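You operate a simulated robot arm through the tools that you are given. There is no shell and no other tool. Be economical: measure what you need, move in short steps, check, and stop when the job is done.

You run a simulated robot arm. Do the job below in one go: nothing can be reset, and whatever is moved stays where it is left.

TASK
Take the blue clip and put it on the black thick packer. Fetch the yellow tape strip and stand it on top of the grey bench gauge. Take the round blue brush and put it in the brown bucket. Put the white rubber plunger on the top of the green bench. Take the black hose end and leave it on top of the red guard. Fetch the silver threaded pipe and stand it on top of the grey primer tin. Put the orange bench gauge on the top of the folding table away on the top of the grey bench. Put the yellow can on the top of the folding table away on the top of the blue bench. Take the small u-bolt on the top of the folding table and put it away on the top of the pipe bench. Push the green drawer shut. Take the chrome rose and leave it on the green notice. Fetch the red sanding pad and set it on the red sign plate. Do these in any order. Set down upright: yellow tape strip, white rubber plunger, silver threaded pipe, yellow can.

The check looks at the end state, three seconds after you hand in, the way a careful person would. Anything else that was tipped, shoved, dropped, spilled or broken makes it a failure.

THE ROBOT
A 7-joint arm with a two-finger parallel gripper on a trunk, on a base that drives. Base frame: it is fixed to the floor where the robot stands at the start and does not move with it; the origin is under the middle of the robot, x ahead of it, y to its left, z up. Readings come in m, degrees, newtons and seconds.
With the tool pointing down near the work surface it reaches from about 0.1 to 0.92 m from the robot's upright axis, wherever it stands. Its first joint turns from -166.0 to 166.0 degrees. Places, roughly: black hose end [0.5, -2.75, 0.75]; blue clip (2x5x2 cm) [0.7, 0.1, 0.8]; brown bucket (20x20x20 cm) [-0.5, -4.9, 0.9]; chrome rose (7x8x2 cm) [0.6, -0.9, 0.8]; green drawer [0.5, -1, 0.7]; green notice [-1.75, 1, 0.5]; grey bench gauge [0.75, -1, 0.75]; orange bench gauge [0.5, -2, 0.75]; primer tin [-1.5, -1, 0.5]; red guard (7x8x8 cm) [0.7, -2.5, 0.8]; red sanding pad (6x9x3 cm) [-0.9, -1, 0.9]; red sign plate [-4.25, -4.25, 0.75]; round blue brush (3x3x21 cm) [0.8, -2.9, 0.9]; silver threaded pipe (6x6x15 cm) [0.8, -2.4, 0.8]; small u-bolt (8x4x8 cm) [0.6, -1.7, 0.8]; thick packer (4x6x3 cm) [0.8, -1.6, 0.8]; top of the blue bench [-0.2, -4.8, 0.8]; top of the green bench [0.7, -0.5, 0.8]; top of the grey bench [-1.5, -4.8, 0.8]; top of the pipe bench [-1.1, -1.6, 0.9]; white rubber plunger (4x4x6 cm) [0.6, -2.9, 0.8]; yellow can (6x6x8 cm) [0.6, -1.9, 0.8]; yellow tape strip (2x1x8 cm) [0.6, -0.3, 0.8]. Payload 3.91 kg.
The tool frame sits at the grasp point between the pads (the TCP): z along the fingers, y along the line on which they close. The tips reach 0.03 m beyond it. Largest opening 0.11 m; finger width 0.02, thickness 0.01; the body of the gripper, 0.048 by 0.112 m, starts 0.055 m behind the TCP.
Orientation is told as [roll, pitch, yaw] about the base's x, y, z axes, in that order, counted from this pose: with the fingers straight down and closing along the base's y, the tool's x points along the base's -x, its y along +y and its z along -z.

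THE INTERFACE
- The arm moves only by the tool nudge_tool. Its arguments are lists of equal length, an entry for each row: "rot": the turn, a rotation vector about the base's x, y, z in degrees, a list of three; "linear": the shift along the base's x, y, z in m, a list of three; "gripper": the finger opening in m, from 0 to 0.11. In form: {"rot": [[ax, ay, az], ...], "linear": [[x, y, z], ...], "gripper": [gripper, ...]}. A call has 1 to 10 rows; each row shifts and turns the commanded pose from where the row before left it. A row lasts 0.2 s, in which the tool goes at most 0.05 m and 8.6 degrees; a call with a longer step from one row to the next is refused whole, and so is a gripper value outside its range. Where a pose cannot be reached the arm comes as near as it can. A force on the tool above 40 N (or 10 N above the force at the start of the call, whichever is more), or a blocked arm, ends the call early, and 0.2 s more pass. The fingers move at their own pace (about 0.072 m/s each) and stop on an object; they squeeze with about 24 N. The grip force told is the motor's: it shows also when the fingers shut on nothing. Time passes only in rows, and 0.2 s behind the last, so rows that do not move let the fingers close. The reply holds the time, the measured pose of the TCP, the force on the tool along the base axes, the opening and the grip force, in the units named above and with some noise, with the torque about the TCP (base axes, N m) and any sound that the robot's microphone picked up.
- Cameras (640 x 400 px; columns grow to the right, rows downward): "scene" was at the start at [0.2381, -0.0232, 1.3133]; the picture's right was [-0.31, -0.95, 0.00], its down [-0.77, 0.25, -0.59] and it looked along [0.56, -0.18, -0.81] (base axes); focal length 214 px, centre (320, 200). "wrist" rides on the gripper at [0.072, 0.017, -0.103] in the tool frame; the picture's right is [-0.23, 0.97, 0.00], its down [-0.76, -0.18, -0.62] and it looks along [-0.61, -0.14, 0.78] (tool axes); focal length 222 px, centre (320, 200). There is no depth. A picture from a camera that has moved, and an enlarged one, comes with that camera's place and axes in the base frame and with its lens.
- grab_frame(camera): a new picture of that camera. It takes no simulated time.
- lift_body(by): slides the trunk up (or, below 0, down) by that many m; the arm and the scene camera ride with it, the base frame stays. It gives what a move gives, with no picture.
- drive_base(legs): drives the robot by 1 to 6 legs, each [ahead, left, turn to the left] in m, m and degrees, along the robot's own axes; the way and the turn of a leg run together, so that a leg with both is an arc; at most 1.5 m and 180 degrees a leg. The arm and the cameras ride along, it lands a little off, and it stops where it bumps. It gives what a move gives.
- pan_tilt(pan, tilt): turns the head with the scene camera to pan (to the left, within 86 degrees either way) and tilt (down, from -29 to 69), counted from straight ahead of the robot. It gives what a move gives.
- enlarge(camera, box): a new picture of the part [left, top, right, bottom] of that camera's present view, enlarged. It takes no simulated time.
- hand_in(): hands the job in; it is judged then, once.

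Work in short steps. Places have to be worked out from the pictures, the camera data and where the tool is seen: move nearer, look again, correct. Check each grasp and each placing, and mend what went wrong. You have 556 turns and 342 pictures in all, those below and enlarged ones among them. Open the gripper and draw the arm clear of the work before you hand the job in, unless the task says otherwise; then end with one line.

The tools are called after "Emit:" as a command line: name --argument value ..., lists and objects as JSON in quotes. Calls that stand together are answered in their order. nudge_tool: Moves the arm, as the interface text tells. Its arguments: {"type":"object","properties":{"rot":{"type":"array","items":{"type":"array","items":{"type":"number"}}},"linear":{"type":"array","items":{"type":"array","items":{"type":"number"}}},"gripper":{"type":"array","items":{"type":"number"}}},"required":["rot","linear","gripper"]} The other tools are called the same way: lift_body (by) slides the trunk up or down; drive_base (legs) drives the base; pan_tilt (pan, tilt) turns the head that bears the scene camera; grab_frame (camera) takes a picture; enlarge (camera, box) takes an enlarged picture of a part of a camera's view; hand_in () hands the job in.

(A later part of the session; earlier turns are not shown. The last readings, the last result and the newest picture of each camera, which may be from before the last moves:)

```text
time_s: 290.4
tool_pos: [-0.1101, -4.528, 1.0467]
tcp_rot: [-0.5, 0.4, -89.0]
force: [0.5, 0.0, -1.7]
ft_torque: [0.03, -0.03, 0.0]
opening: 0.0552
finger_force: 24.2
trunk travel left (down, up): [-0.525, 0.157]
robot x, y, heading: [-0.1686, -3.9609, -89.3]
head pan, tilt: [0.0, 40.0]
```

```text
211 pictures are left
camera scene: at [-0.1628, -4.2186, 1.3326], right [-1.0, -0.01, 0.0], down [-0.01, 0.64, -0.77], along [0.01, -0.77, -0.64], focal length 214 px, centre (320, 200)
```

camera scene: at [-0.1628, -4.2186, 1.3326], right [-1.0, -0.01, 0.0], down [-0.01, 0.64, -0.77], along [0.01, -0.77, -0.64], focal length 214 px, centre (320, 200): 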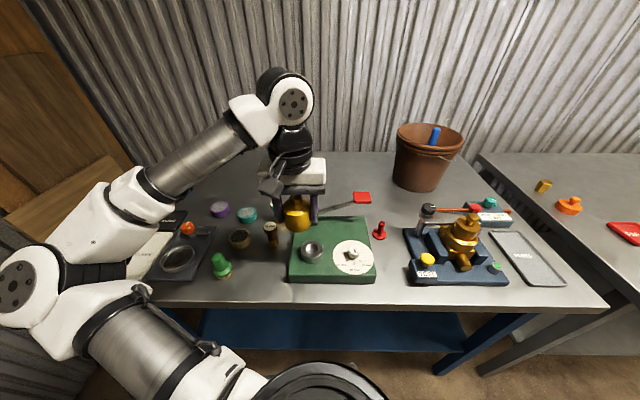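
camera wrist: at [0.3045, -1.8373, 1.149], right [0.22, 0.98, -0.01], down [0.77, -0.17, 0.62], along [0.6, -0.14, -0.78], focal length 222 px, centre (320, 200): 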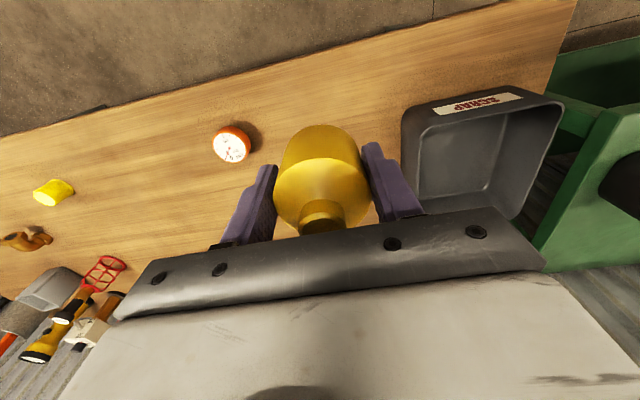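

Free space is behind the red-handled spatula, near (-0.2, -4.95). I creep 0.14 m nearer and extend.

Emit:
drive_base --legs '[[0.14, 0, 0]]'

Emit:
nudge_tool --rot '[[0, 0, 0], [0, 0, 0], [0, 0, 0], [0, 0, 0], [0, 0, 0], [0, 0, 0]]' --linear '[[-0.02, -0.04, 0], [-0.02, -0.04, 0], [-0.02, -0.04, 0], [-0.02, -0.04, 0], [-0.01, -0.045, 0], [0, -0.045, 0]]' --gripper '[0.03, 0.03, 0.03, 0.03, 0.03, 0.03]'

Emit:
grab_frame --camera "wrist"

Emit:
grab_frame --camera "scene"

```text
time_s: 291.7
tool_pos: [-0.1085, -4.6674, 1.0457]
tcp_rot: [-0.6, 0.4, -89.0]
force: [0.6, -1.5, -1.6]
ft_torque: [0.02, 0.0, 0.01]
opening: 0.0554
finger_force: 23.8
trunk travel left (down, up): [-0.525, 0.157]
robot x, y, heading: [-0.1625, -4.1011, -89.0]
head pan, tilt: [0.0, 40.0]
```

```text
time_s: 293.1
tool_pos: [-0.1992, -4.9159, 1.0438]
tcp_rot: [-0.4, 0.4, -89.1]
force: [-0.4, -0.8, -1.5]
ft_torque: [0.0, -0.02, -0.01]
opening: 0.0554
finger_force: 23.7
trunk travel left (down, up): [-0.525, 0.157]
robot x, y, heading: [-0.1677, -4.1025, -89.0]
head pan, tilt: [0.0, 40.0]
```

```text
210 pictures are left
camera wrist: at [-0.1839, -4.8452, 1.1476], right [0.98, -0.21, -0.01], down [-0.16, -0.77, 0.62], along [-0.14, -0.6, -0.79], focal length 222 px, centre (320, 200)
```

wrist: 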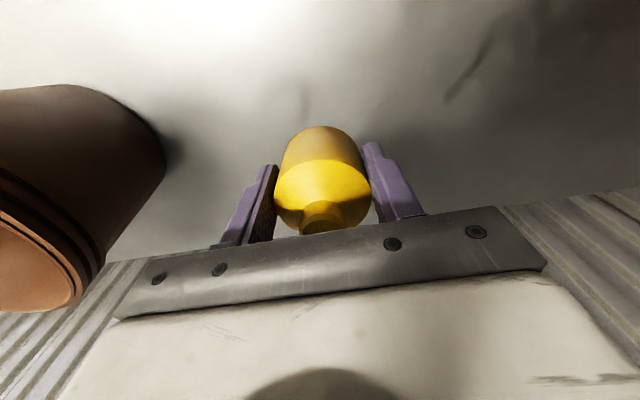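

```text
209 pictures are left
camera scene: at [-0.1607, -4.3573, 1.3326], right [-1.0, -0.02, 0.0], down [-0.01, 0.64, -0.77], along [0.01, -0.77, -0.64], focal length 214 px, centre (320, 200)
```

scene: 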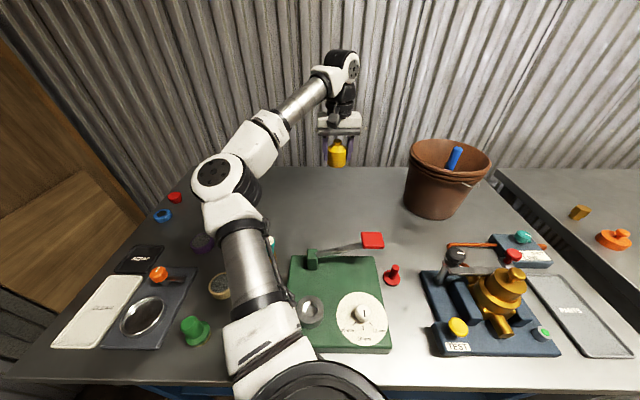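

The spot below is free. I lower with fine steps until contact.

Emit:
nudge_tool --rot '[[0, 0, 0], [0, 0, 0], [0, 0, 0], [0, 0, 0], [0, 0, 0]]' --linear '[[0, 0.01, -0.04], [0, 0, -0.04], [0, 0, -0.03], [0, 0, -0.01], [0, 0, -0.008]]' --gripper '[0.03, 0.03, 0.03, 0.03, 0.03]'

Emit:
enlarge --camera "scene" --box '[260, 120, 420, 220]'

```text
time_s: 294.3
tool_pos: [-0.1981, -4.9048, 0.9167]
tcp_rot: [-0.6, 0.4, -89.0]
force: [-0.4, 0.6, -1.8]
ft_torque: [-0.04, 0.0, 0.02]
opening: 0.0553
finger_force: 23.4
trunk travel left (down, up): [-0.525, 0.157]
robot x, y, heading: [-0.1629, -4.099, -89.0]
head pan, tilt: [0.0, 40.0]
```

```text
4.00 times, centred on (340, 170) of scene
camera zoom: at [-0.1605, -4.357, 1.3327], right [-1.0, -0.02, 0.0], down [-0.01, 0.64, -0.77], along [0.01, -0.77, -0.64], focal length 858 px, centre (240, 320)
```

zoom: 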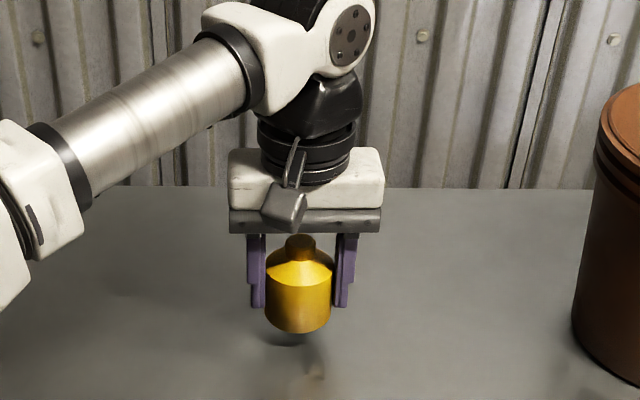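

Emit:
nudge_tool --rot '[[0, 0, 0], [0, 0, 0], [0, 0, 0], [0, 0, 0], [0, 0, 0], [0, 0, 0]]' --linear '[[0, 0, -0.006], [0, 0, -0.006], [0, 0, -0.005], [0, 0, -0.004], [0, 0, -0.003], [0, 0, -0.003]]' --gripper '[0.03, 0.03, 0.03, 0.03, 0.03, 0.03]'

Emit:
enlarge --camera "scene" --box '[260, 120, 420, 220]'

```text
time_s: 295.7
tool_pos: [-0.1989, -4.9058, 0.8937]
tcp_rot: [-0.6, 0.1, -88.9]
force: [-0.9, -3.4, 16.8]
ft_torque: [-0.15, -0.33, -0.18]
opening: 0.0557
finger_force: 24.6
trunk travel left (down, up): [-0.525, 0.157]
robot x, y, heading: [-0.1611, -4.0992, -88.9]
head pan, tilt: [0.0, 40.0]
```

```text
4.00 times, centred on (340, 170) of scene
camera zoom: at [-0.1605, -4.3555, 1.3334], right [-1.0, -0.02, 0.0], down [-0.01, 0.64, -0.77], along [0.01, -0.77, -0.64], focal length 858 px, centre (240, 320)
```

zoom: 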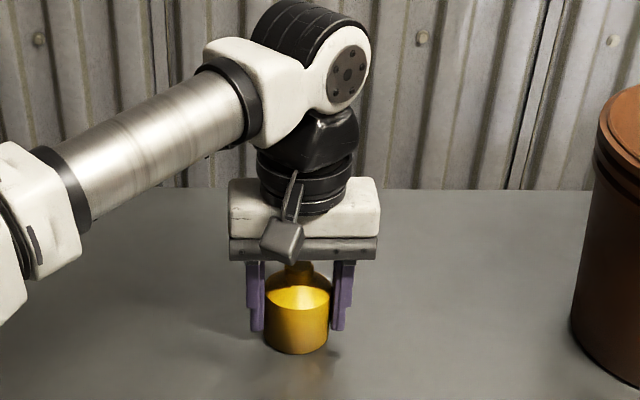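

Contact at 17 N; the can stands on the bench. I release, rise and retract.

Emit:
nudge_tool --rot '[[0, 0, 0], [0, 0, 0], [0, 0, 0], [0, 0, 0], [0, 0, 0], [0, 0, 0], [0, 0, 0], [0, 0, 0]]' --linear '[[0, 0, 0.002], [0, 0, 0], [0, 0, 0], [0, 0, 0.02], [0, 0, 0.045], [0, 0, 0.045], [0, 0, 0.045], [0, 0, 0.03]]' --gripper '[0.058, 0.068, 0.08, 0.08, 0.08, 0.08, 0.08, 0.08]'

Emit:
enlarge --camera "scene" --box '[260, 120, 420, 220]'

Emit:
nudge_tool --rot '[[0, 0, 0], [0, 0, 0], [0, 0, 0], [0, 0, 0], [0, 0, 0], [0, 0, 0], [0, 0, 0], [0, 0, 0]]' --linear '[[0, 0.045, 0], [0, 0.045, 0], [0, 0.045, 0], [0, 0.045, 0], [0, 0.045, 0], [0, 0.045, 0], [0, 0.045, 0], [0, 0.02, 0]]' --gripper '[0.08, 0.08, 0.08, 0.08, 0.08, 0.08, 0.08, 0.08]'

```text
time_s: 297.5
tool_pos: [-0.1983, -4.9055, 1.0779]
tcp_rot: [-0.5, 0.4, -89.0]
force: [0.1, -0.4, -1.0]
ft_torque: [0.02, 0.02, -0.02]
opening: 0.08
finger_force: 0.2
trunk travel left (down, up): [-0.525, 0.157]
robot x, y, heading: [-0.1645, -4.0981, -88.9]
head pan, tilt: [0.0, 40.0]
```

```text
4.00 times, centred on (340, 170) of scene
camera zoom: at [-0.1606, -4.3566, 1.3327], right [-1.0, -0.02, 0.0], down [-0.01, 0.64, -0.77], along [0.01, -0.77, -0.64], focal length 858 px, centre (240, 320)
```

zoom: 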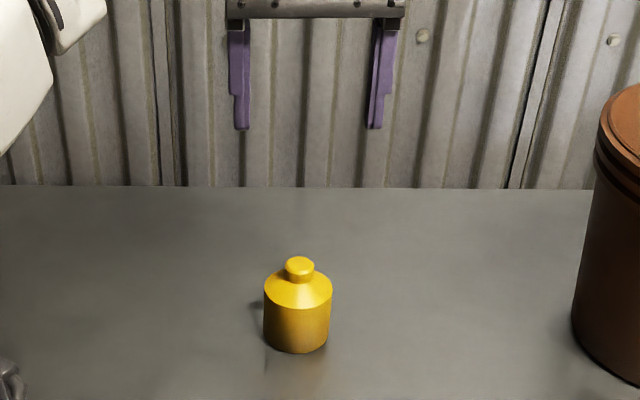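

```text
time_s: 299.3
tool_pos: [-0.1997, -4.5696, 1.0767]
tcp_rot: [-0.5, 0.3, -88.9]
force: [-0.4, 0.9, -0.5]
ft_torque: [0.03, -0.01, 0.01]
opening: 0.0798
finger_force: 0.1
trunk travel left (down, up): [-0.525, 0.157]
robot x, y, heading: [-0.1597, -4.1018, -88.8]
head pan, tilt: [0.0, 40.0]
```

The can stands upright. Back to the folding table for the orange gauge.

Emit:
drive_base --legs '[[-1.4, 0.0, 0], [-0.65, 0, 0], [0, 0, 89]]'

Emit:
pan_tilt --pan -15 --tilt 50

Emit:
grab_frame --camera "scene"

Emit:
grab_frame --camera "wrist"

```text
time_s: 313.4
tool_pos: [0.2683, -2.09, 1.0768]
tcp_rot: [-0.5, 0.5, 0.9]
force: [0.5, 1.1, 0.9]
ft_torque: [0.01, 0.01, -0.03]
opening: 0.08
finger_force: 0.0
trunk travel left (down, up): [-0.525, 0.157]
robot x, y, heading: [-0.2027, -2.0544, 0.7]
head pan, tilt: [0.0, 40.0]
```

```text
time_s: 314.1
tool_pos: [0.2682, -2.09, 1.0776]
tcp_rot: [-0.7, 0.4, 0.8]
force: [-0.2, -0.1, 0.0]
ft_torque: [0.0, 0.01, -0.02]
opening: 0.0803
finger_force: 0.0
trunk travel left (down, up): [-0.525, 0.157]
robot x, y, heading: [-0.2017, -2.0538, 0.3]
head pan, tilt: [-15.0, 50.0]
```

```text
205 pictures are left
camera scene: at [0.0426, -2.0703, 1.3186], right [-0.25, -0.97, 0.0], down [-0.74, 0.19, -0.64], along [0.62, -0.16, -0.77], focal length 214 px, centre (320, 200)
```

scene: 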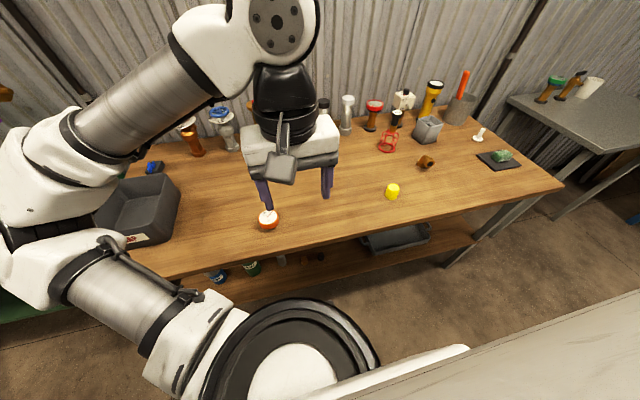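

```text
204 pictures are left
camera wrist: at [0.1962, -2.0743, 1.1808], right [0.21, 0.98, -0.01], down [0.77, -0.16, 0.62], along [0.6, -0.14, -0.78], focal length 222 px, centre (320, 200)
```

wrist: 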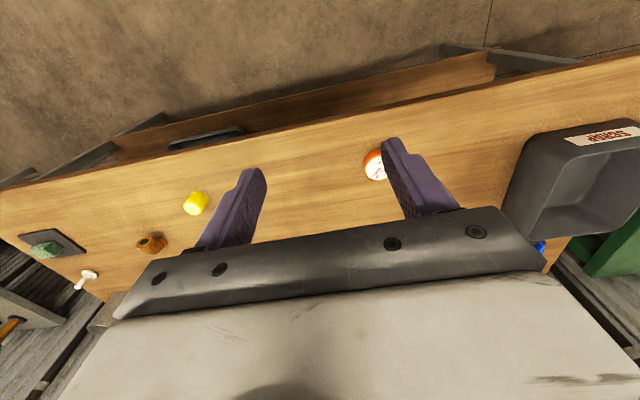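

The orange gauge lies at about (0.425, -2.015). I move over it and look.

Emit:
nudge_tool --rot '[[0.5, -0.4, -0.8], [0, 0, 0], [0, 0, 0], [0, 0, 0]]' --linear '[[0.035, 0.02, -0.02], [0.035, 0.02, -0.02], [0.035, 0.02, -0.02], [0.035, 0.015, -0.02]]' --gripper '[0.09, 0.09, 0.09, 0.09]'

Emit:
grab_frame --camera "wrist"

Emit:
enlarge --camera "scene" --box '[200, 170, 340, 258]'

```text
time_s: 315.1
tool_pos: [0.4098, -2.0154, 0.9972]
tcp_rot: [0.1, 0.0, -0.1]
force: [0.3, -0.5, 0.0]
ft_torque: [-0.01, 0.0, 0.0]
opening: 0.0901
finger_force: 0.1
trunk travel left (down, up): [-0.525, 0.157]
robot x, y, heading: [-0.1994, -2.0535, 0.8]
head pan, tilt: [-15.0, 50.0]
```

```text
203 pictures are left
camera wrist: at [0.3364, -1.999, 1.1004], right [0.23, 0.97, 0.0], down [0.76, -0.18, 0.62], along [0.61, -0.14, -0.78], focal length 222 px, centre (320, 200)
```

wrist: 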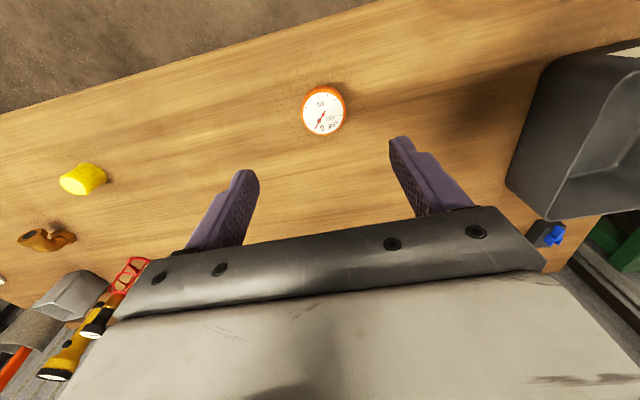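

```text
4.55 times, centred on (270, 214) of scene
camera zoom: at [0.0429, -2.0702, 1.3185], right [-0.25, -0.97, 0.0], down [-0.74, 0.19, -0.64], along [0.62, -0.16, -0.77], focal length 975 px, centre (547, 136)
```

zoom: 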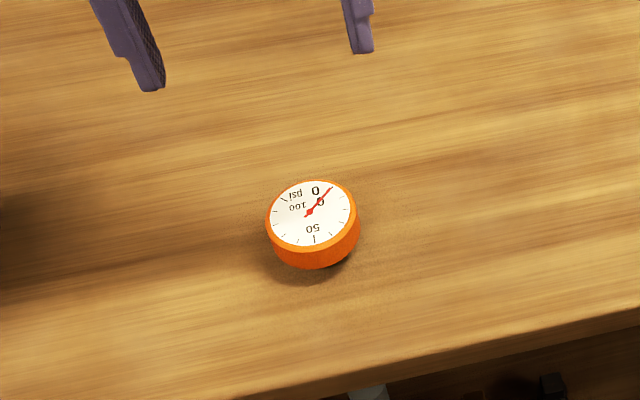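

Gauge centre (0.426, -2.014), 6 cm across. I lower around it.

Emit:
nudge_tool --rot '[[0, 0, 0], [0, 0, 0], [0, 0, 0], [0, 0, 0], [0, 0, 0], [0, 0, 0]]' --linear '[[0.016, 0.001, -0.04], [0, 0, -0.045], [0, 0, -0.045], [0, 0, -0.04], [0, 0, -0.01], [0, 0, 0]]' --gripper '[0.09, 0.09, 0.09, 0.09, 0.09, 0.09]'

Emit:
grab_frame --camera "wrist"

Emit:
enlarge --camera "scene" --box '[200, 170, 340, 258]'

```text
time_s: 316.5
tool_pos: [0.4248, -2.0132, 0.8173]
tcp_rot: [0.0, 0.0, 0.0]
force: [0.5, 0.0, -0.2]
ft_torque: [-0.02, -0.01, -0.03]
opening: 0.09
finger_force: 0.0
trunk travel left (down, up): [-0.525, 0.157]
robot x, y, heading: [-0.2026, -2.0562, 0.6]
head pan, tilt: [-15.0, 50.0]
```

```text
201 pictures are left
camera wrist: at [0.3517, -1.998, 0.9205], right [0.23, 0.97, 0.0], down [0.76, -0.18, 0.62], along [0.61, -0.14, -0.78], focal length 222 px, centre (320, 200)
```

wrist: 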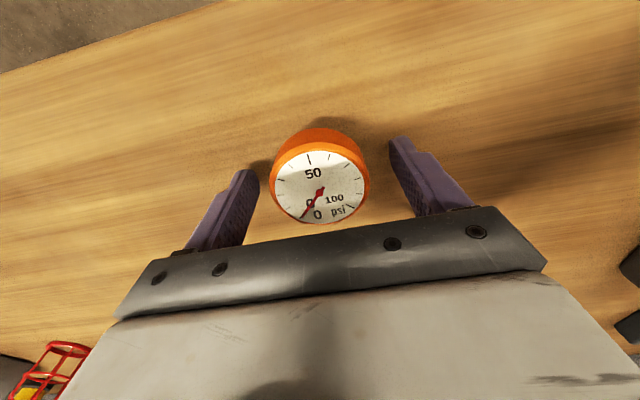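

```text
4.55 times, centred on (270, 214) of scene
camera zoom: at [0.0426, -2.0703, 1.3185], right [-0.25, -0.97, 0.0], down [-0.74, 0.19, -0.64], along [0.62, -0.16, -0.77], focal length 975 px, centre (547, 136)
```

zoom: 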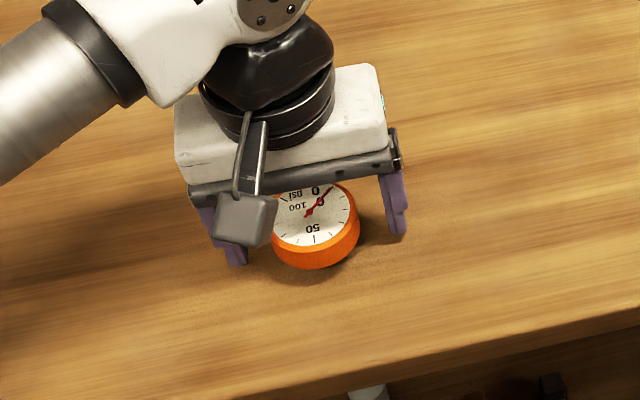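

Centred. I close and lift.

Emit:
nudge_tool --rot '[[0, 0, 0], [0, 0, 0], [0, 0, 0], [0, 0, 0], [0, 0, 0]]' --linear '[[0, 0, -0.004], [0, 0, 0], [0, 0, 0], [0, 0, 0], [0, 0, 0]]' --gripper '[0.07, 0.05, 0.04, 0.03, 0.03]'

Emit:
nudge_tool --rot '[[0, 0, 0], [0, 0, 0], [0, 0, 0], [0, 0, 0], [0, 0, 0], [0, 0, 0], [0, 0, 0], [0, 0, 0]]' --linear '[[0, 0, 0.02], [0, 0, 0.045], [0, 0, 0.045], [0, 0, 0.045], [0, 0, 0.045], [0, 0, 0.04], [-0.045, 0, 0], [-0.045, 0, 0]]' --gripper '[0.03, 0.03, 0.03, 0.03, 0.03, 0.03, 0.03, 0.03]'

Emit:
grab_frame --camera "wrist"

```text
time_s: 317.7
tool_pos: [0.4243, -2.0126, 0.8142]
tcp_rot: [0.0, 0.0, 0.2]
force: [0.4, 0.0, 0.0]
ft_torque: [0.02, 0.0, -0.02]
opening: 0.0547
finger_force: 23.8
trunk travel left (down, up): [-0.525, 0.157]
robot x, y, heading: [-0.1999, -2.0507, 0.8]
head pan, tilt: [-15.0, 50.0]
```

```text
time_s: 319.5
tool_pos: [0.3341, -2.013, 1.0528]
tcp_rot: [0.1, 0.1, 0.0]
force: [-0.8, 0.2, -2.3]
ft_torque: [0.01, -0.04, 0.02]
opening: 0.0549
finger_force: 23.7
trunk travel left (down, up): [-0.525, 0.157]
robot x, y, heading: [-0.2013, -2.0564, 0.6]
head pan, tilt: [-15.0, 50.0]
```

```text
199 pictures are left
camera wrist: at [0.2616, -1.9977, 1.1563], right [0.23, 0.97, 0.0], down [0.76, -0.18, 0.62], along [0.61, -0.14, -0.78], focal length 222 px, centre (320, 200)
```

wrist: 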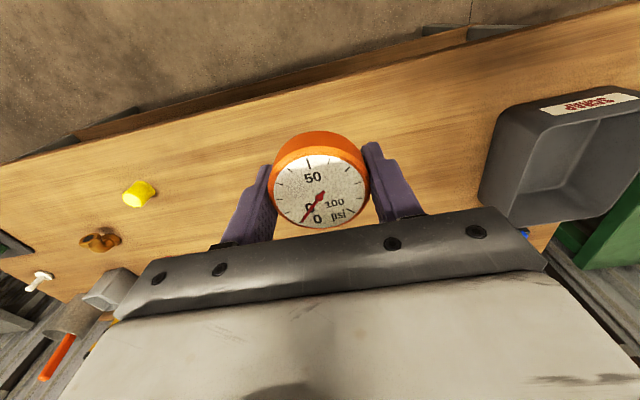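

Gauge secured. I drive to the grey bench.

Emit:
drive_base --legs '[[0, 0, -90.6], [1.45, 0, 0], [0.3, 0, 0], [0, -1.05, 0], [0.2, 0, 0]]'

Emit:
pan_tilt --pan 0 --tilt 40

Emit:
grab_frame --camera "scene"

```text
time_s: 341.6
tool_pos: [-1.2263, -4.524, 1.0514]
tcp_rot: [-0.1, 0.1, -91.1]
force: [-0.3, 0.3, -2.4]
ft_torque: [0.01, 0.01, -0.01]
opening: 0.055
finger_force: 23.8
trunk travel left (down, up): [-0.525, 0.157]
robot x, y, heading: [-1.2522, -3.9868, -90.4]
head pan, tilt: [-15.0, 50.0]
```

```text
time_s: 342.3
tool_pos: [-1.2262, -4.5233, 1.0523]
tcp_rot: [0.1, 0.0, -91.0]
force: [-0.3, 0.1, -2.9]
ft_torque: [0.01, -0.01, 0.0]
opening: 0.0549
finger_force: 23.6
trunk travel left (down, up): [-0.525, 0.157]
robot x, y, heading: [-1.2526, -3.9877, -90.0]
head pan, tilt: [0.0, 40.0]
```

```text
198 pictures are left
camera scene: at [-1.2582, -4.2427, 1.3326], right [-1.0, 0.01, 0.0], down [0.0, 0.64, -0.77], along [0.0, -0.77, -0.64], focal length 214 px, centre (320, 200)
```

scene: 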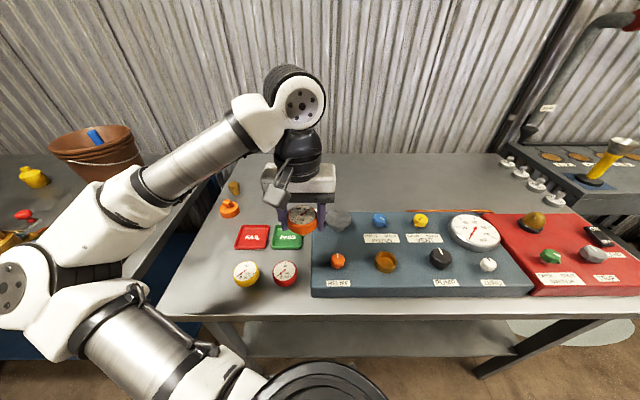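

The area behind the instrument boards is free; target (-1.3, -4.94). I creep 0.11 m and extend.

Emit:
drive_base --legs '[[0.11, 0, 0]]'

Emit:
nudge_tool --rot '[[0, 0, 0], [0, 0, 0], [0, 0, 0], [0, 0, 0], [0, 0, 0], [0, 0, 0], [0, 0, 0]]' --linear '[[-0.015, -0.045, 0], [-0.015, -0.045, 0], [-0.015, -0.045, 0], [-0.015, -0.045, 0], [-0.01, -0.045, 0], [0, -0.045, 0], [0, -0.03, 0]]' --gripper '[0.03, 0.03, 0.03, 0.03, 0.03, 0.03, 0.03]'

Emit:
grab_frame --camera "wrist"

Emit:
grab_frame --camera "scene"

```text
time_s: 343.5
tool_pos: [-1.2267, -4.6325, 1.0516]
tcp_rot: [0.0, 0.1, -90.9]
force: [0.1, -0.6, -2.5]
ft_torque: [-0.01, -0.02, -0.01]
opening: 0.0549
finger_force: 24.3
trunk travel left (down, up): [-0.525, 0.157]
robot x, y, heading: [-1.2534, -4.0978, -90.2]
head pan, tilt: [0.0, 40.0]
```

```text
time_s: 345.1
tool_pos: [-1.2965, -4.9324, 1.0528]
tcp_rot: [0.1, 0.1, -91.1]
force: [0.8, 0.0, -2.3]
ft_torque: [-0.01, 0.0, 0.03]
opening: 0.0548
finger_force: 24.2
trunk travel left (down, up): [-0.525, 0.157]
robot x, y, heading: [-1.2534, -4.0955, -90.1]
head pan, tilt: [0.0, 40.0]
```

```text
197 pictures are left
camera wrist: at [-1.279, -4.8602, 1.1555], right [0.97, -0.24, 0.0], down [-0.19, -0.76, 0.62], along [-0.15, -0.6, -0.78], focal length 222 px, centre (320, 200)
```

wrist: 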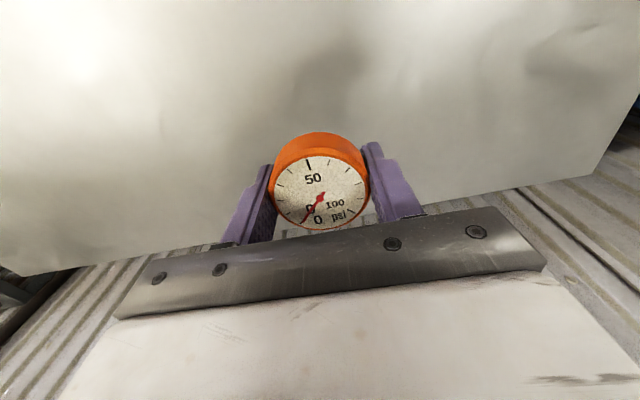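

```text
196 pictures are left
camera scene: at [-1.2588, -4.3521, 1.3326], right [-1.0, 0.01, 0.0], down [0.0, 0.64, -0.77], along [0.0, -0.77, -0.64], focal length 214 px, centre (320, 200)
```

scene: 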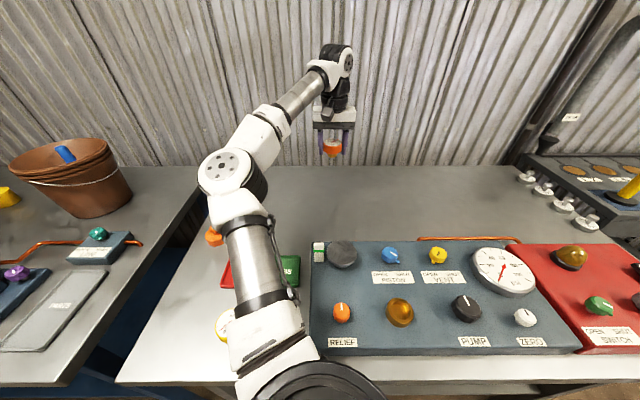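

Clear. I lower to near contact, then feel.

Emit:
nudge_tool --rot '[[0, 0, 0], [0, 0, 0], [0, 0, 0], [0, 0, 0], [0, 0, 0], [0, 0, 0], [0, 0, 0], [0, 0, 0], [0, 0, 0], [0, 0, 0]]' --linear '[[0, 0.01, -0.045], [0, 0, -0.045], [0, 0, -0.035], [0, 0, -0.015], [0, 0, -0.01], [0, 0, -0.006], [0, 0, -0.005], [0, 0, -0.004], [0, 0, -0.004], [0, 0, -0.003]]' --gripper '[0.03, 0.03, 0.03, 0.03, 0.03, 0.03, 0.03, 0.03, 0.03, 0.03]'

Emit:
enlarge --camera "scene" --box '[260, 120, 420, 220]'

```text
time_s: 347.3
tool_pos: [-1.2965, -4.9212, 0.8838]
tcp_rot: [-0.1, -0.3, -90.9]
force: [1.0, -5.4, 16.0]
ft_torque: [-0.03, 0.01, -0.02]
opening: 0.0549
finger_force: 23.7
trunk travel left (down, up): [-0.525, 0.157]
robot x, y, heading: [-1.2581, -4.0968, -90.2]
head pan, tilt: [0.0, 40.0]
```

```text
4.00 times, centred on (340, 170) of scene
camera zoom: at [-1.2585, -4.3505, 1.3334], right [-1.0, 0.01, 0.0], down [0.0, 0.64, -0.77], along [0.0, -0.77, -0.64], focal length 858 px, centre (240, 320)
```

zoom: 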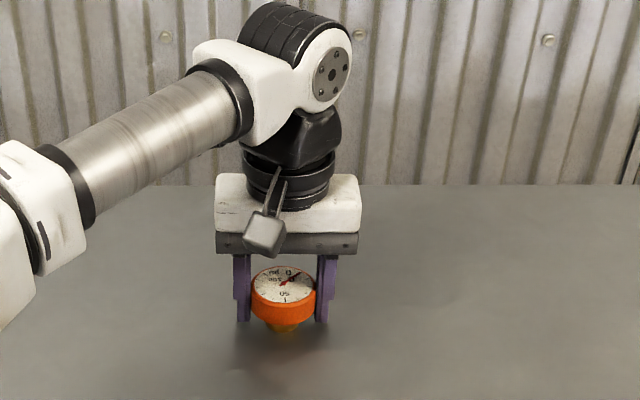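

Contact. I release, rise and retract.

Emit:
nudge_tool --rot '[[0, 0, 0], [0, 0, 0], [0, 0, 0], [0, 0, 0], [0, 0, 0], [0, 0, 0], [0, 0, 0], [0, 0, 0]]' --linear '[[0, 0, 0.002], [0, 0, 0], [0, 0, 0], [0, 0, 0.02], [0, 0, 0.045], [0, 0, 0.045], [0, 0, 0.045], [0, 0, 0.04]]' --gripper '[0.058, 0.068, 0.08, 0.08, 0.08, 0.08, 0.08, 0.08]'

Emit:
enlarge --camera "scene" --box '[260, 120, 420, 220]'

Emit:
nudge_tool --rot '[[0, 0, 0], [0, 0, 0], [0, 0, 0], [0, 0, 0], [0, 0, 0], [0, 0, 0], [0, 0, 0], [0, 0, 0]]' --linear '[[0, 0.045, 0], [0, 0.045, 0], [0.01, 0.045, 0], [0.01, 0.045, 0], [0.01, 0.045, 0], [0.01, 0.045, 0], [0, 0.045, 0], [0, 0.03, 0]]' --gripper '[0.08, 0.08, 0.08, 0.08, 0.08, 0.08, 0.08, 0.08]'

```text
time_s: 349.1
tool_pos: [-1.2951, -4.9211, 1.0787]
tcp_rot: [0.2, 0.1, -91.0]
force: [-1.1, 0.0, -0.2]
ft_torque: [0.03, 0.02, -0.01]
opening: 0.0801
finger_force: 0.1
trunk travel left (down, up): [-0.525, 0.157]
robot x, y, heading: [-1.2569, -4.0959, -90.1]
head pan, tilt: [0.0, 40.0]
```

```text
4.00 times, centred on (340, 170) of scene
camera zoom: at [-1.2587, -4.3513, 1.3327], right [-1.0, 0.01, 0.0], down [0.0, 0.64, -0.77], along [0.0, -0.77, -0.64], focal length 858 px, centre (240, 320)
```

zoom: 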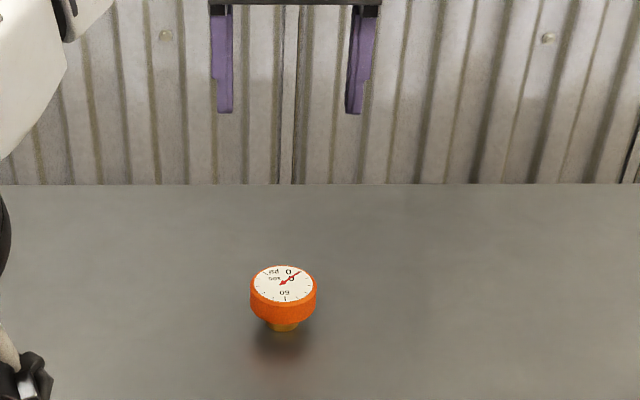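

```text
time_s: 350.9
tool_pos: [-1.2567, -4.575, 1.0767]
tcp_rot: [0.1, 0.0, -90.8]
force: [-0.4, 0.0, 0.4]
ft_torque: [-0.05, -0.02, -0.05]
opening: 0.0801
finger_force: 0.0
trunk travel left (down, up): [-0.525, 0.157]
robot x, y, heading: [-1.2565, -4.0957, -90.3]
head pan, tilt: [0.0, 40.0]
```

The orange gauge stands on the grey bench. Next, the white rubber plunger at about (0.648, -2.917): I drive back.

Emit:
drive_base --legs '[[-0.35, 0, 0], [0, 1.08, 0], [-0.88, 0, 0], [0, 0, 90], [0.08, 0, 0]]'

Emit:
pan_tilt --pan -12 --tilt 42

Emit:
grab_frame --camera "scene"

Emit:
grab_frame --camera "wrist"

```text
time_s: 370.4
tool_pos: [0.4018, -2.8705, 1.0768]
tcp_rot: [0.1, 0.0, -0.8]
force: [0.8, 0.3, -0.1]
ft_torque: [-0.04, 0.03, 0.01]
opening: 0.0803
finger_force: 0.1
trunk travel left (down, up): [-0.525, 0.157]
robot x, y, heading: [-0.0798, -2.8703, -0.2]
head pan, tilt: [0.0, 40.0]
```

```text
time_s: 371.1
tool_pos: [0.3992, -2.8717, 1.0768]
tcp_rot: [0.1, 0.0, -0.9]
force: [-0.1, 0.2, 0.5]
ft_torque: [0.0, -0.01, 0.02]
opening: 0.0796
finger_force: 0.1
trunk travel left (down, up): [-0.525, 0.157]
robot x, y, heading: [-0.0849, -2.8696, -0.3]
head pan, tilt: [-12.0, 42.0]
```

```text
193 pictures are left
camera scene: at [0.169, -2.8896, 1.3298], right [-0.21, -0.98, 0.0], down [-0.65, 0.14, -0.74], along [0.73, -0.16, -0.67], focal length 214 px, centre (320, 200)
```

scene: 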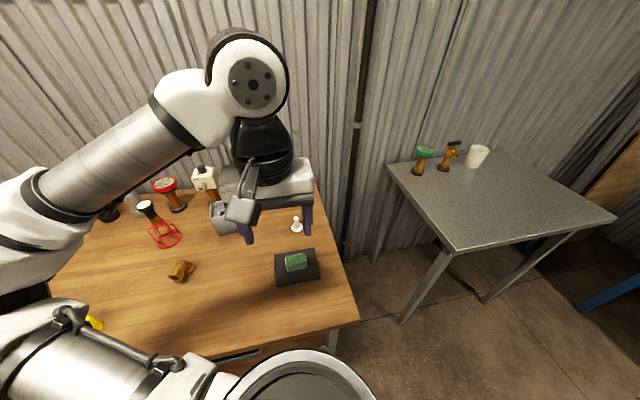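

```text
192 pictures are left
camera wrist: at [0.3275, -2.8536, 1.1803], right [0.24, 0.97, 0.0], down [0.76, -0.19, 0.62], along [0.6, -0.15, -0.78], focal length 222 px, centre (320, 200)
```

wrist: 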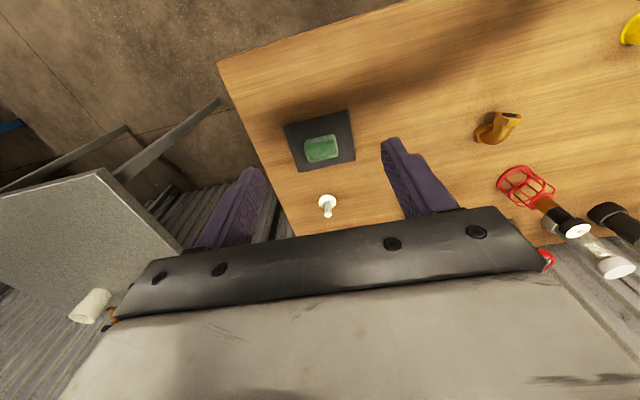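

The plunger is at (0.644, -2.916). I move above it.

Emit:
nudge_tool --rot '[[0, 0, 0.9], [0, 0, 0], [0, 0, 0], [0, 0, 0], [0, 0, 0], [0, 0, 0]]' --linear '[[0.04, -0.009, -0.02], [0.04, -0.009, -0.02], [0.04, -0.009, -0.02], [0.04, -0.009, -0.02], [0.045, -0.009, -0.015], [0.035, 0, -0.03]]' --gripper '[0.06, 0.06, 0.05, 0.05, 0.05, 0.05]'

Emit:
grab_frame --camera "wrist"

Emit:
enlarge --camera "scene" --box '[230, 170, 370, 258]'

```text
time_s: 372.5
tool_pos: [0.6411, -2.9162, 0.9514]
tcp_rot: [0.1, 0.0, 0.0]
force: [-0.4, 0.4, 0.5]
ft_torque: [-0.01, 0.01, 0.01]
opening: 0.05
finger_force: 0.1
trunk travel left (down, up): [-0.525, 0.157]
robot x, y, heading: [-0.083, -2.8708, -0.3]
head pan, tilt: [-12.0, 42.0]
```

```text
191 pictures are left
camera wrist: at [0.5681, -2.8998, 1.0548], right [0.23, 0.97, 0.0], down [0.76, -0.18, 0.62], along [0.61, -0.14, -0.78], focal length 222 px, centre (320, 200)
```

wrist: 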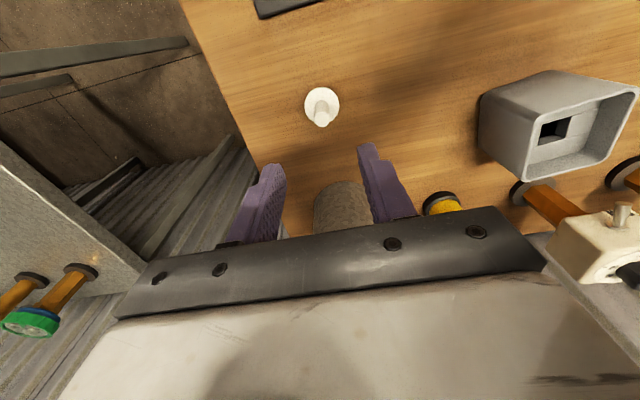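

```text
4.55 times, centred on (300, 214) of scene
camera zoom: at [0.1692, -2.8896, 1.3297], right [-0.21, -0.98, 0.0], down [-0.65, 0.14, -0.74], along [0.73, -0.16, -0.67], focal length 975 px, centre (411, 136)
```

zoom: 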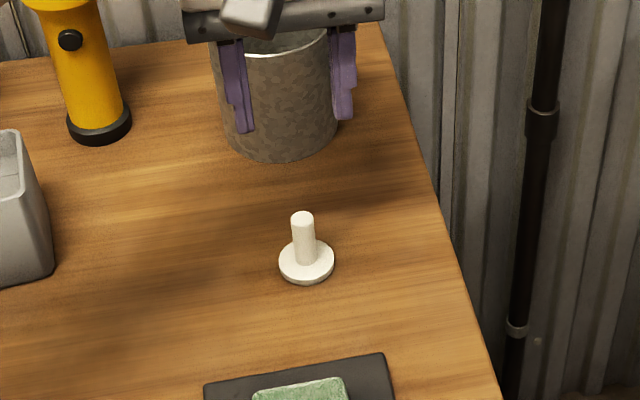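

Aligned with the stem. I lower to just above the disc and close.

Emit:
nudge_tool --rot '[[0, 0, 0], [0, 0, 0], [0, 0, 0], [0, 0, 0], [0, 0, 0], [0, 0, 0], [0, 0, 0]]' --linear '[[0.003, 0, -0.045], [0, 0, -0.045], [0, 0, -0.028], [0, 0, 0], [0, 0, 0], [0, 0, 0], [0, 0, 0]]' --gripper '[0.05, 0.05, 0.05, 0.04, 0.02, 0.0, 0.0]'

Emit:
grab_frame --camera "wrist"

Emit:
enlarge --camera "scene" --box '[230, 170, 370, 258]'

```text
time_s: 374.1
tool_pos: [0.6439, -2.917, 0.8347]
tcp_rot: [0.1, 0.0, 0.0]
force: [0.8, 0.9, 0.6]
ft_torque: [0.05, 0.02, 0.01]
opening: 0.0147
finger_force: 24.6
trunk travel left (down, up): [-0.525, 0.157]
robot x, y, heading: [-0.0835, -2.8717, -0.3]
head pan, tilt: [-12.0, 42.0]
```

```text
189 pictures are left
camera wrist: at [0.5711, -2.901, 0.9382], right [0.23, 0.97, 0.0], down [0.76, -0.18, 0.62], along [0.61, -0.14, -0.78], focal length 222 px, centre (320, 200)
```

wrist: 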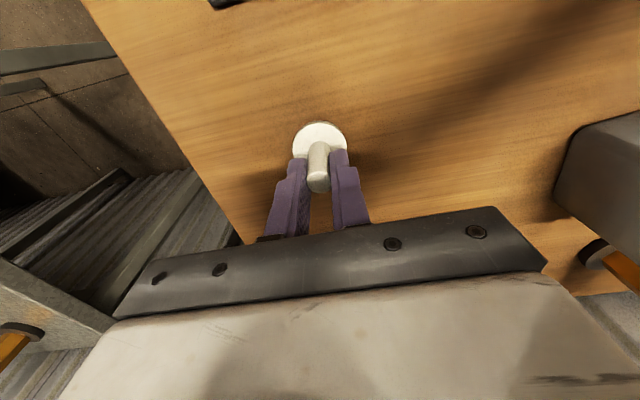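

```text
4.55 times, centred on (300, 214) of scene
camera zoom: at [0.1688, -2.8895, 1.3298], right [-0.21, -0.98, 0.0], down [-0.65, 0.14, -0.74], along [0.73, -0.16, -0.67], focal length 975 px, centre (411, 136)
```

zoom: 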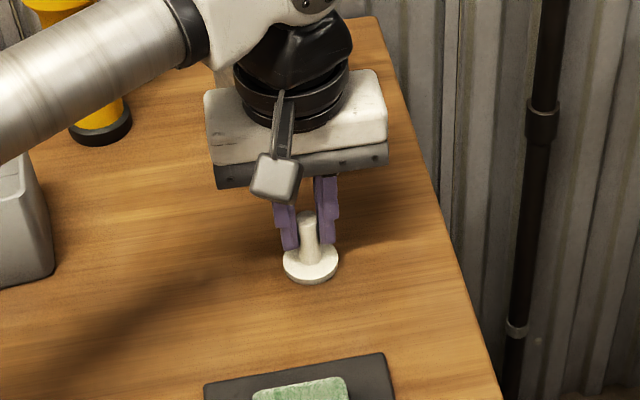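

Gripped. I lift, retract and drive to the green bench.

Emit:
nudge_tool --rot '[[0, 0, 0], [0, 0, 0], [0, 0, 0], [0, 0, 0], [0, 0, 0], [0, 0, 0], [0, 0, 0], [0, 0, 0], [0, 0, 0], [0, 0, 0]]' --linear '[[0, 0, 0.02], [0, 0, 0.045], [0, 0, 0.045], [0, 0, 0.045], [0, 0, 0.045], [-0.04, 0, 0.02], [-0.045, 0.01, 0], [-0.045, 0.01, 0], [-0.045, 0.01, 0], [-0.045, 0.01, 0]]' --gripper '[0, 0, 0, 0, 0, 0, 0, 0, 0, 0]'

Emit:
drive_base --legs '[[-0.12, 0, 0], [0, 1.45, 0], [0, 0.75, 0]]'

Emit:
pan_tilt --pan 0 --tilt 42

Emit:
grab_frame --camera "scene"

Emit:
grab_frame --camera "wrist"

```text
time_s: 376.3
tool_pos: [0.4228, -2.8773, 1.055]
tcp_rot: [0.1, -0.1, 0.1]
force: [0.1, -0.3, -1.3]
ft_torque: [0.0, 0.0, -0.02]
opening: 0.0147
finger_force: 24.2
trunk travel left (down, up): [-0.525, 0.157]
robot x, y, heading: [-0.078, -2.8719, -0.4]
head pan, tilt: [-12.0, 42.0]
```

```text
time_s: 394.4
tool_pos: [0.3271, -0.6764, 1.0554]
tcp_rot: [0.1, 0.0, -0.3]
force: [0.0, 0.3, -0.9]
ft_torque: [0.0, 0.01, 0.0]
opening: 0.0152
finger_force: 23.5
trunk travel left (down, up): [-0.525, 0.157]
robot x, y, heading: [-0.1768, -0.6667, -0.6]
head pan, tilt: [-12.0, 42.0]
```

```text
time_s: 395.2
tool_pos: [0.3267, -0.6763, 1.0555]
tcp_rot: [0.1, 0.1, -0.3]
force: [-1.1, -0.6, -1.1]
ft_torque: [-0.01, 0.01, 0.01]
opening: 0.015
finger_force: 23.8
trunk travel left (down, up): [-0.525, 0.157]
robot x, y, heading: [-0.1787, -0.6659, -0.5]
head pan, tilt: [0.0, 42.0]
```

```text
187 pictures are left
camera scene: at [0.0743, -0.6705, 1.3297], right [-0.01, -1.0, 0.0], down [-0.67, 0.01, -0.74], along [0.74, -0.01, -0.67], focal length 214 px, centre (320, 200)
```

scene: 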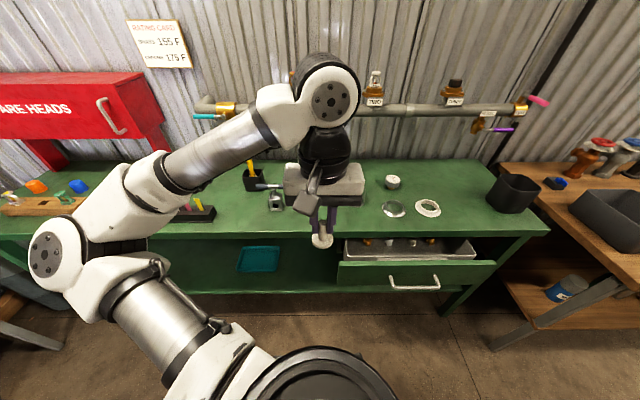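

```text
186 pictures are left
camera wrist: at [0.2544, -0.6604, 1.158], right [0.23, 0.97, 0.0], down [0.76, -0.18, 0.62], along [0.61, -0.14, -0.78], focal length 222 px, centre (320, 200)
```

wrist: 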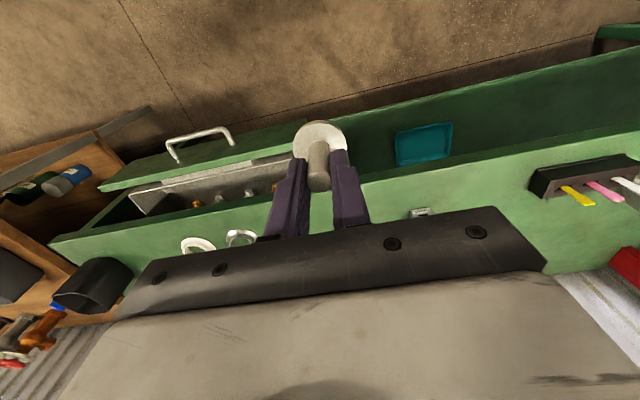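

Free bench space lies around (0.64, -0.70). I extend there and look.

Emit:
nudge_tool --rot '[[0, 0, 0], [0, 0, 0], [0, 0, 0], [0, 0, 0], [0, 0, 0], [0, 0, 0], [0, 0, 0]]' --linear '[[0.045, -0.004, -0.01], [0.045, -0.004, -0.01], [0.045, -0.004, -0.01], [0.045, -0.004, -0.01], [0.045, -0.004, -0.01], [0.045, -0.004, -0.01], [0.045, 0, -0.01]]' --gripper '[0, 0, 0, 0, 0, 0, 0]'

Emit:
grab_frame --camera "wrist"

Emit:
enlarge --camera "scene" --box '[220, 110, 460, 260]'

```text
time_s: 396.8
tool_pos: [0.6428, -0.7014, 0.9845]
tcp_rot: [0.0, 0.0, -0.3]
force: [-0.1, -0.2, -0.8]
ft_torque: [0.02, 0.01, 0.0]
opening: 0.0148
finger_force: 24.1
trunk travel left (down, up): [-0.525, 0.157]
robot x, y, heading: [-0.1786, -0.6663, -0.4]
head pan, tilt: [0.0, 42.0]
```

```text
185 pictures are left
camera wrist: at [0.5704, -0.6845, 1.0879], right [0.23, 0.97, 0.0], down [0.76, -0.18, 0.62], along [0.61, -0.14, -0.78], focal length 222 px, centre (320, 200)
```

wrist: 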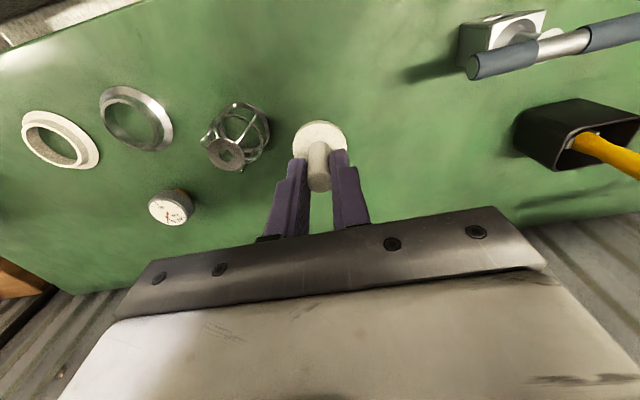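

```text
2.67 times, centred on (340, 185) of scene
camera zoom: at [0.0747, -0.6707, 1.3296], right [-0.01, -1.0, 0.0], down [-0.67, 0.01, -0.74], along [0.74, -0.01, -0.67], focal length 572 px, centre (267, 240)
```

zoom: 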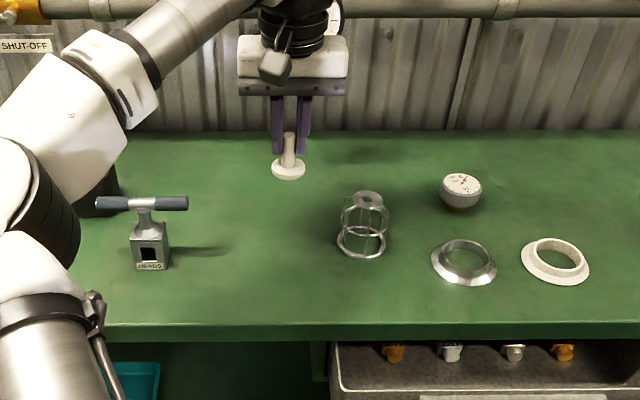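

A spot at (0.643, -0.678) is clear between the chrome cage and the vice. I lower there to contact.

Emit:
nudge_tool --rot '[[0, 0, 0], [0, 0, 0], [0, 0, 0], [0, 0, 0], [0, 0, 0], [0, 0, 0], [0, 0, 0], [0, 0, 0]]' --linear '[[0, 0.023, -0.03], [0, 0, -0.04], [0, 0, -0.035], [0, 0, -0.01], [0, 0, -0.005], [0, 0, -0.004], [0, 0, -0.003], [0, 0, -0.002]]' --gripper '[0, 0, 0, 0, 0, 0, 0, 0]'

Emit:
enlarge --camera "scene" --box '[260, 130, 420, 230]'

```text
time_s: 398.6
tool_pos: [0.6426, -0.6772, 0.8558]
tcp_rot: [0.1, 0.1, -0.3]
force: [-0.8, 0.2, -0.7]
ft_torque: [-0.01, -0.03, 0.0]
opening: 0.0152
finger_force: 23.9
trunk travel left (down, up): [-0.525, 0.157]
robot x, y, heading: [-0.1795, -0.6673, -0.8]
head pan, tilt: [0.0, 42.0]
```

```text
4.00 times, centred on (340, 180) of scene
camera zoom: at [0.0743, -0.6705, 1.3298], right [-0.01, -1.0, 0.0], down [-0.67, 0.01, -0.74], along [0.74, -0.01, -0.67], focal length 858 px, centre (240, 280)
```

zoom: 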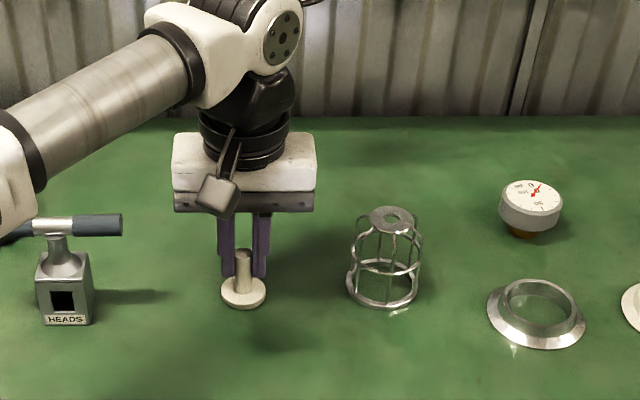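

Emit:
nudge_tool --rot '[[0, 0, 0], [0, 0, 0], [0, 0, 0], [0, 0, 0]]' --linear '[[0, 0, -0.002], [0, 0, -0.002], [0, 0, -0.002], [0, 0, 0]]' --gripper '[0, 0, 0, 0]'

```text
time_s: 399.6
tool_pos: [0.6403, -0.6775, 0.8545]
tcp_rot: [0.0, -0.4, -0.2]
force: [6.2, 2.2, 35.3]
ft_torque: [0.06, -0.1, 0.0]
opening: 0.0155
finger_force: 23.9
trunk travel left (down, up): [-0.525, 0.157]
robot x, y, heading: [-0.1789, -0.6696, -0.3]
head pan, tilt: [0.0, 42.0]
```

Contact. I relieve and release, then rise.

Emit:
nudge_tool --rot '[[0, 0, 0], [0, 0, 0], [0, 0, 0], [0, 0, 0], [0, 0, 0], [0, 0, 0], [0, 0, 0]]' --linear '[[0, 0, 0.004], [0, 0, 0], [0, 0, 0], [0, 0, 0.03], [0, 0, 0.045], [0, 0, 0.045], [0, 0, 0.045]]' --gripper '[0.018, 0.03, 0.05, 0.05, 0.05, 0.05, 0.05]'

Emit:
enlarge --camera "scene" --box '[220, 110, 460, 260]'

Emit:
grab_frame --camera "wrist"

```text
time_s: 401.2
tool_pos: [0.6429, -0.6783, 1.0204]
tcp_rot: [0.1, 0.0, -0.3]
force: [-0.5, 0.4, -0.4]
ft_torque: [0.04, -0.01, 0.01]
opening: 0.0497
finger_force: 0.0
trunk travel left (down, up): [-0.525, 0.157]
robot x, y, heading: [-0.1768, -0.6693, -0.3]
head pan, tilt: [0.0, 42.0]
```

```text
2.67 times, centred on (340, 185) of scene
camera zoom: at [0.0739, -0.6706, 1.3298], right [-0.01, -1.0, 0.0], down [-0.67, 0.01, -0.74], along [0.74, -0.01, -0.67], focal length 572 px, centre (267, 240)
```

zoom: 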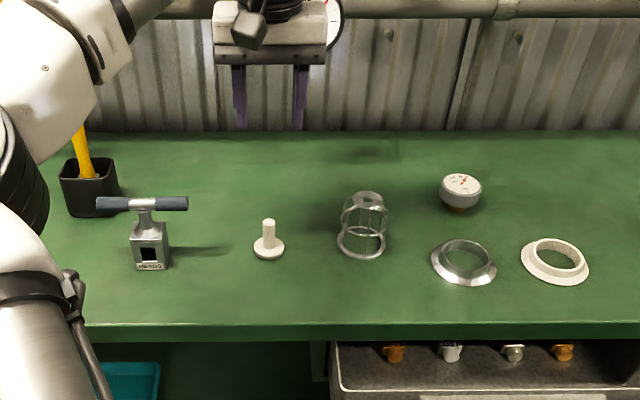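

```text
181 pictures are left
camera wrist: at [0.5698, -0.6617, 1.123], right [0.23, 0.97, 0.0], down [0.76, -0.18, 0.62], along [0.61, -0.14, -0.78], focal length 222 px, centre (320, 200)
```

wrist: 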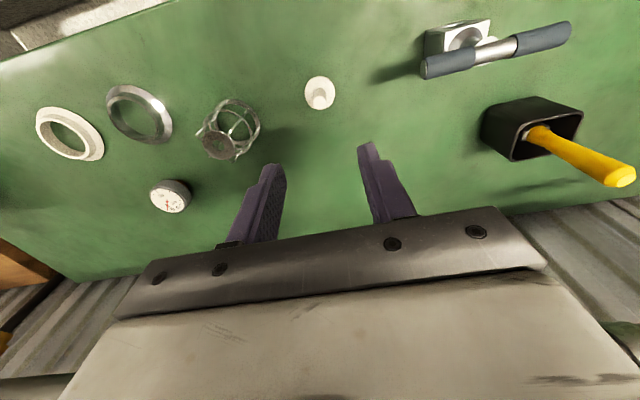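

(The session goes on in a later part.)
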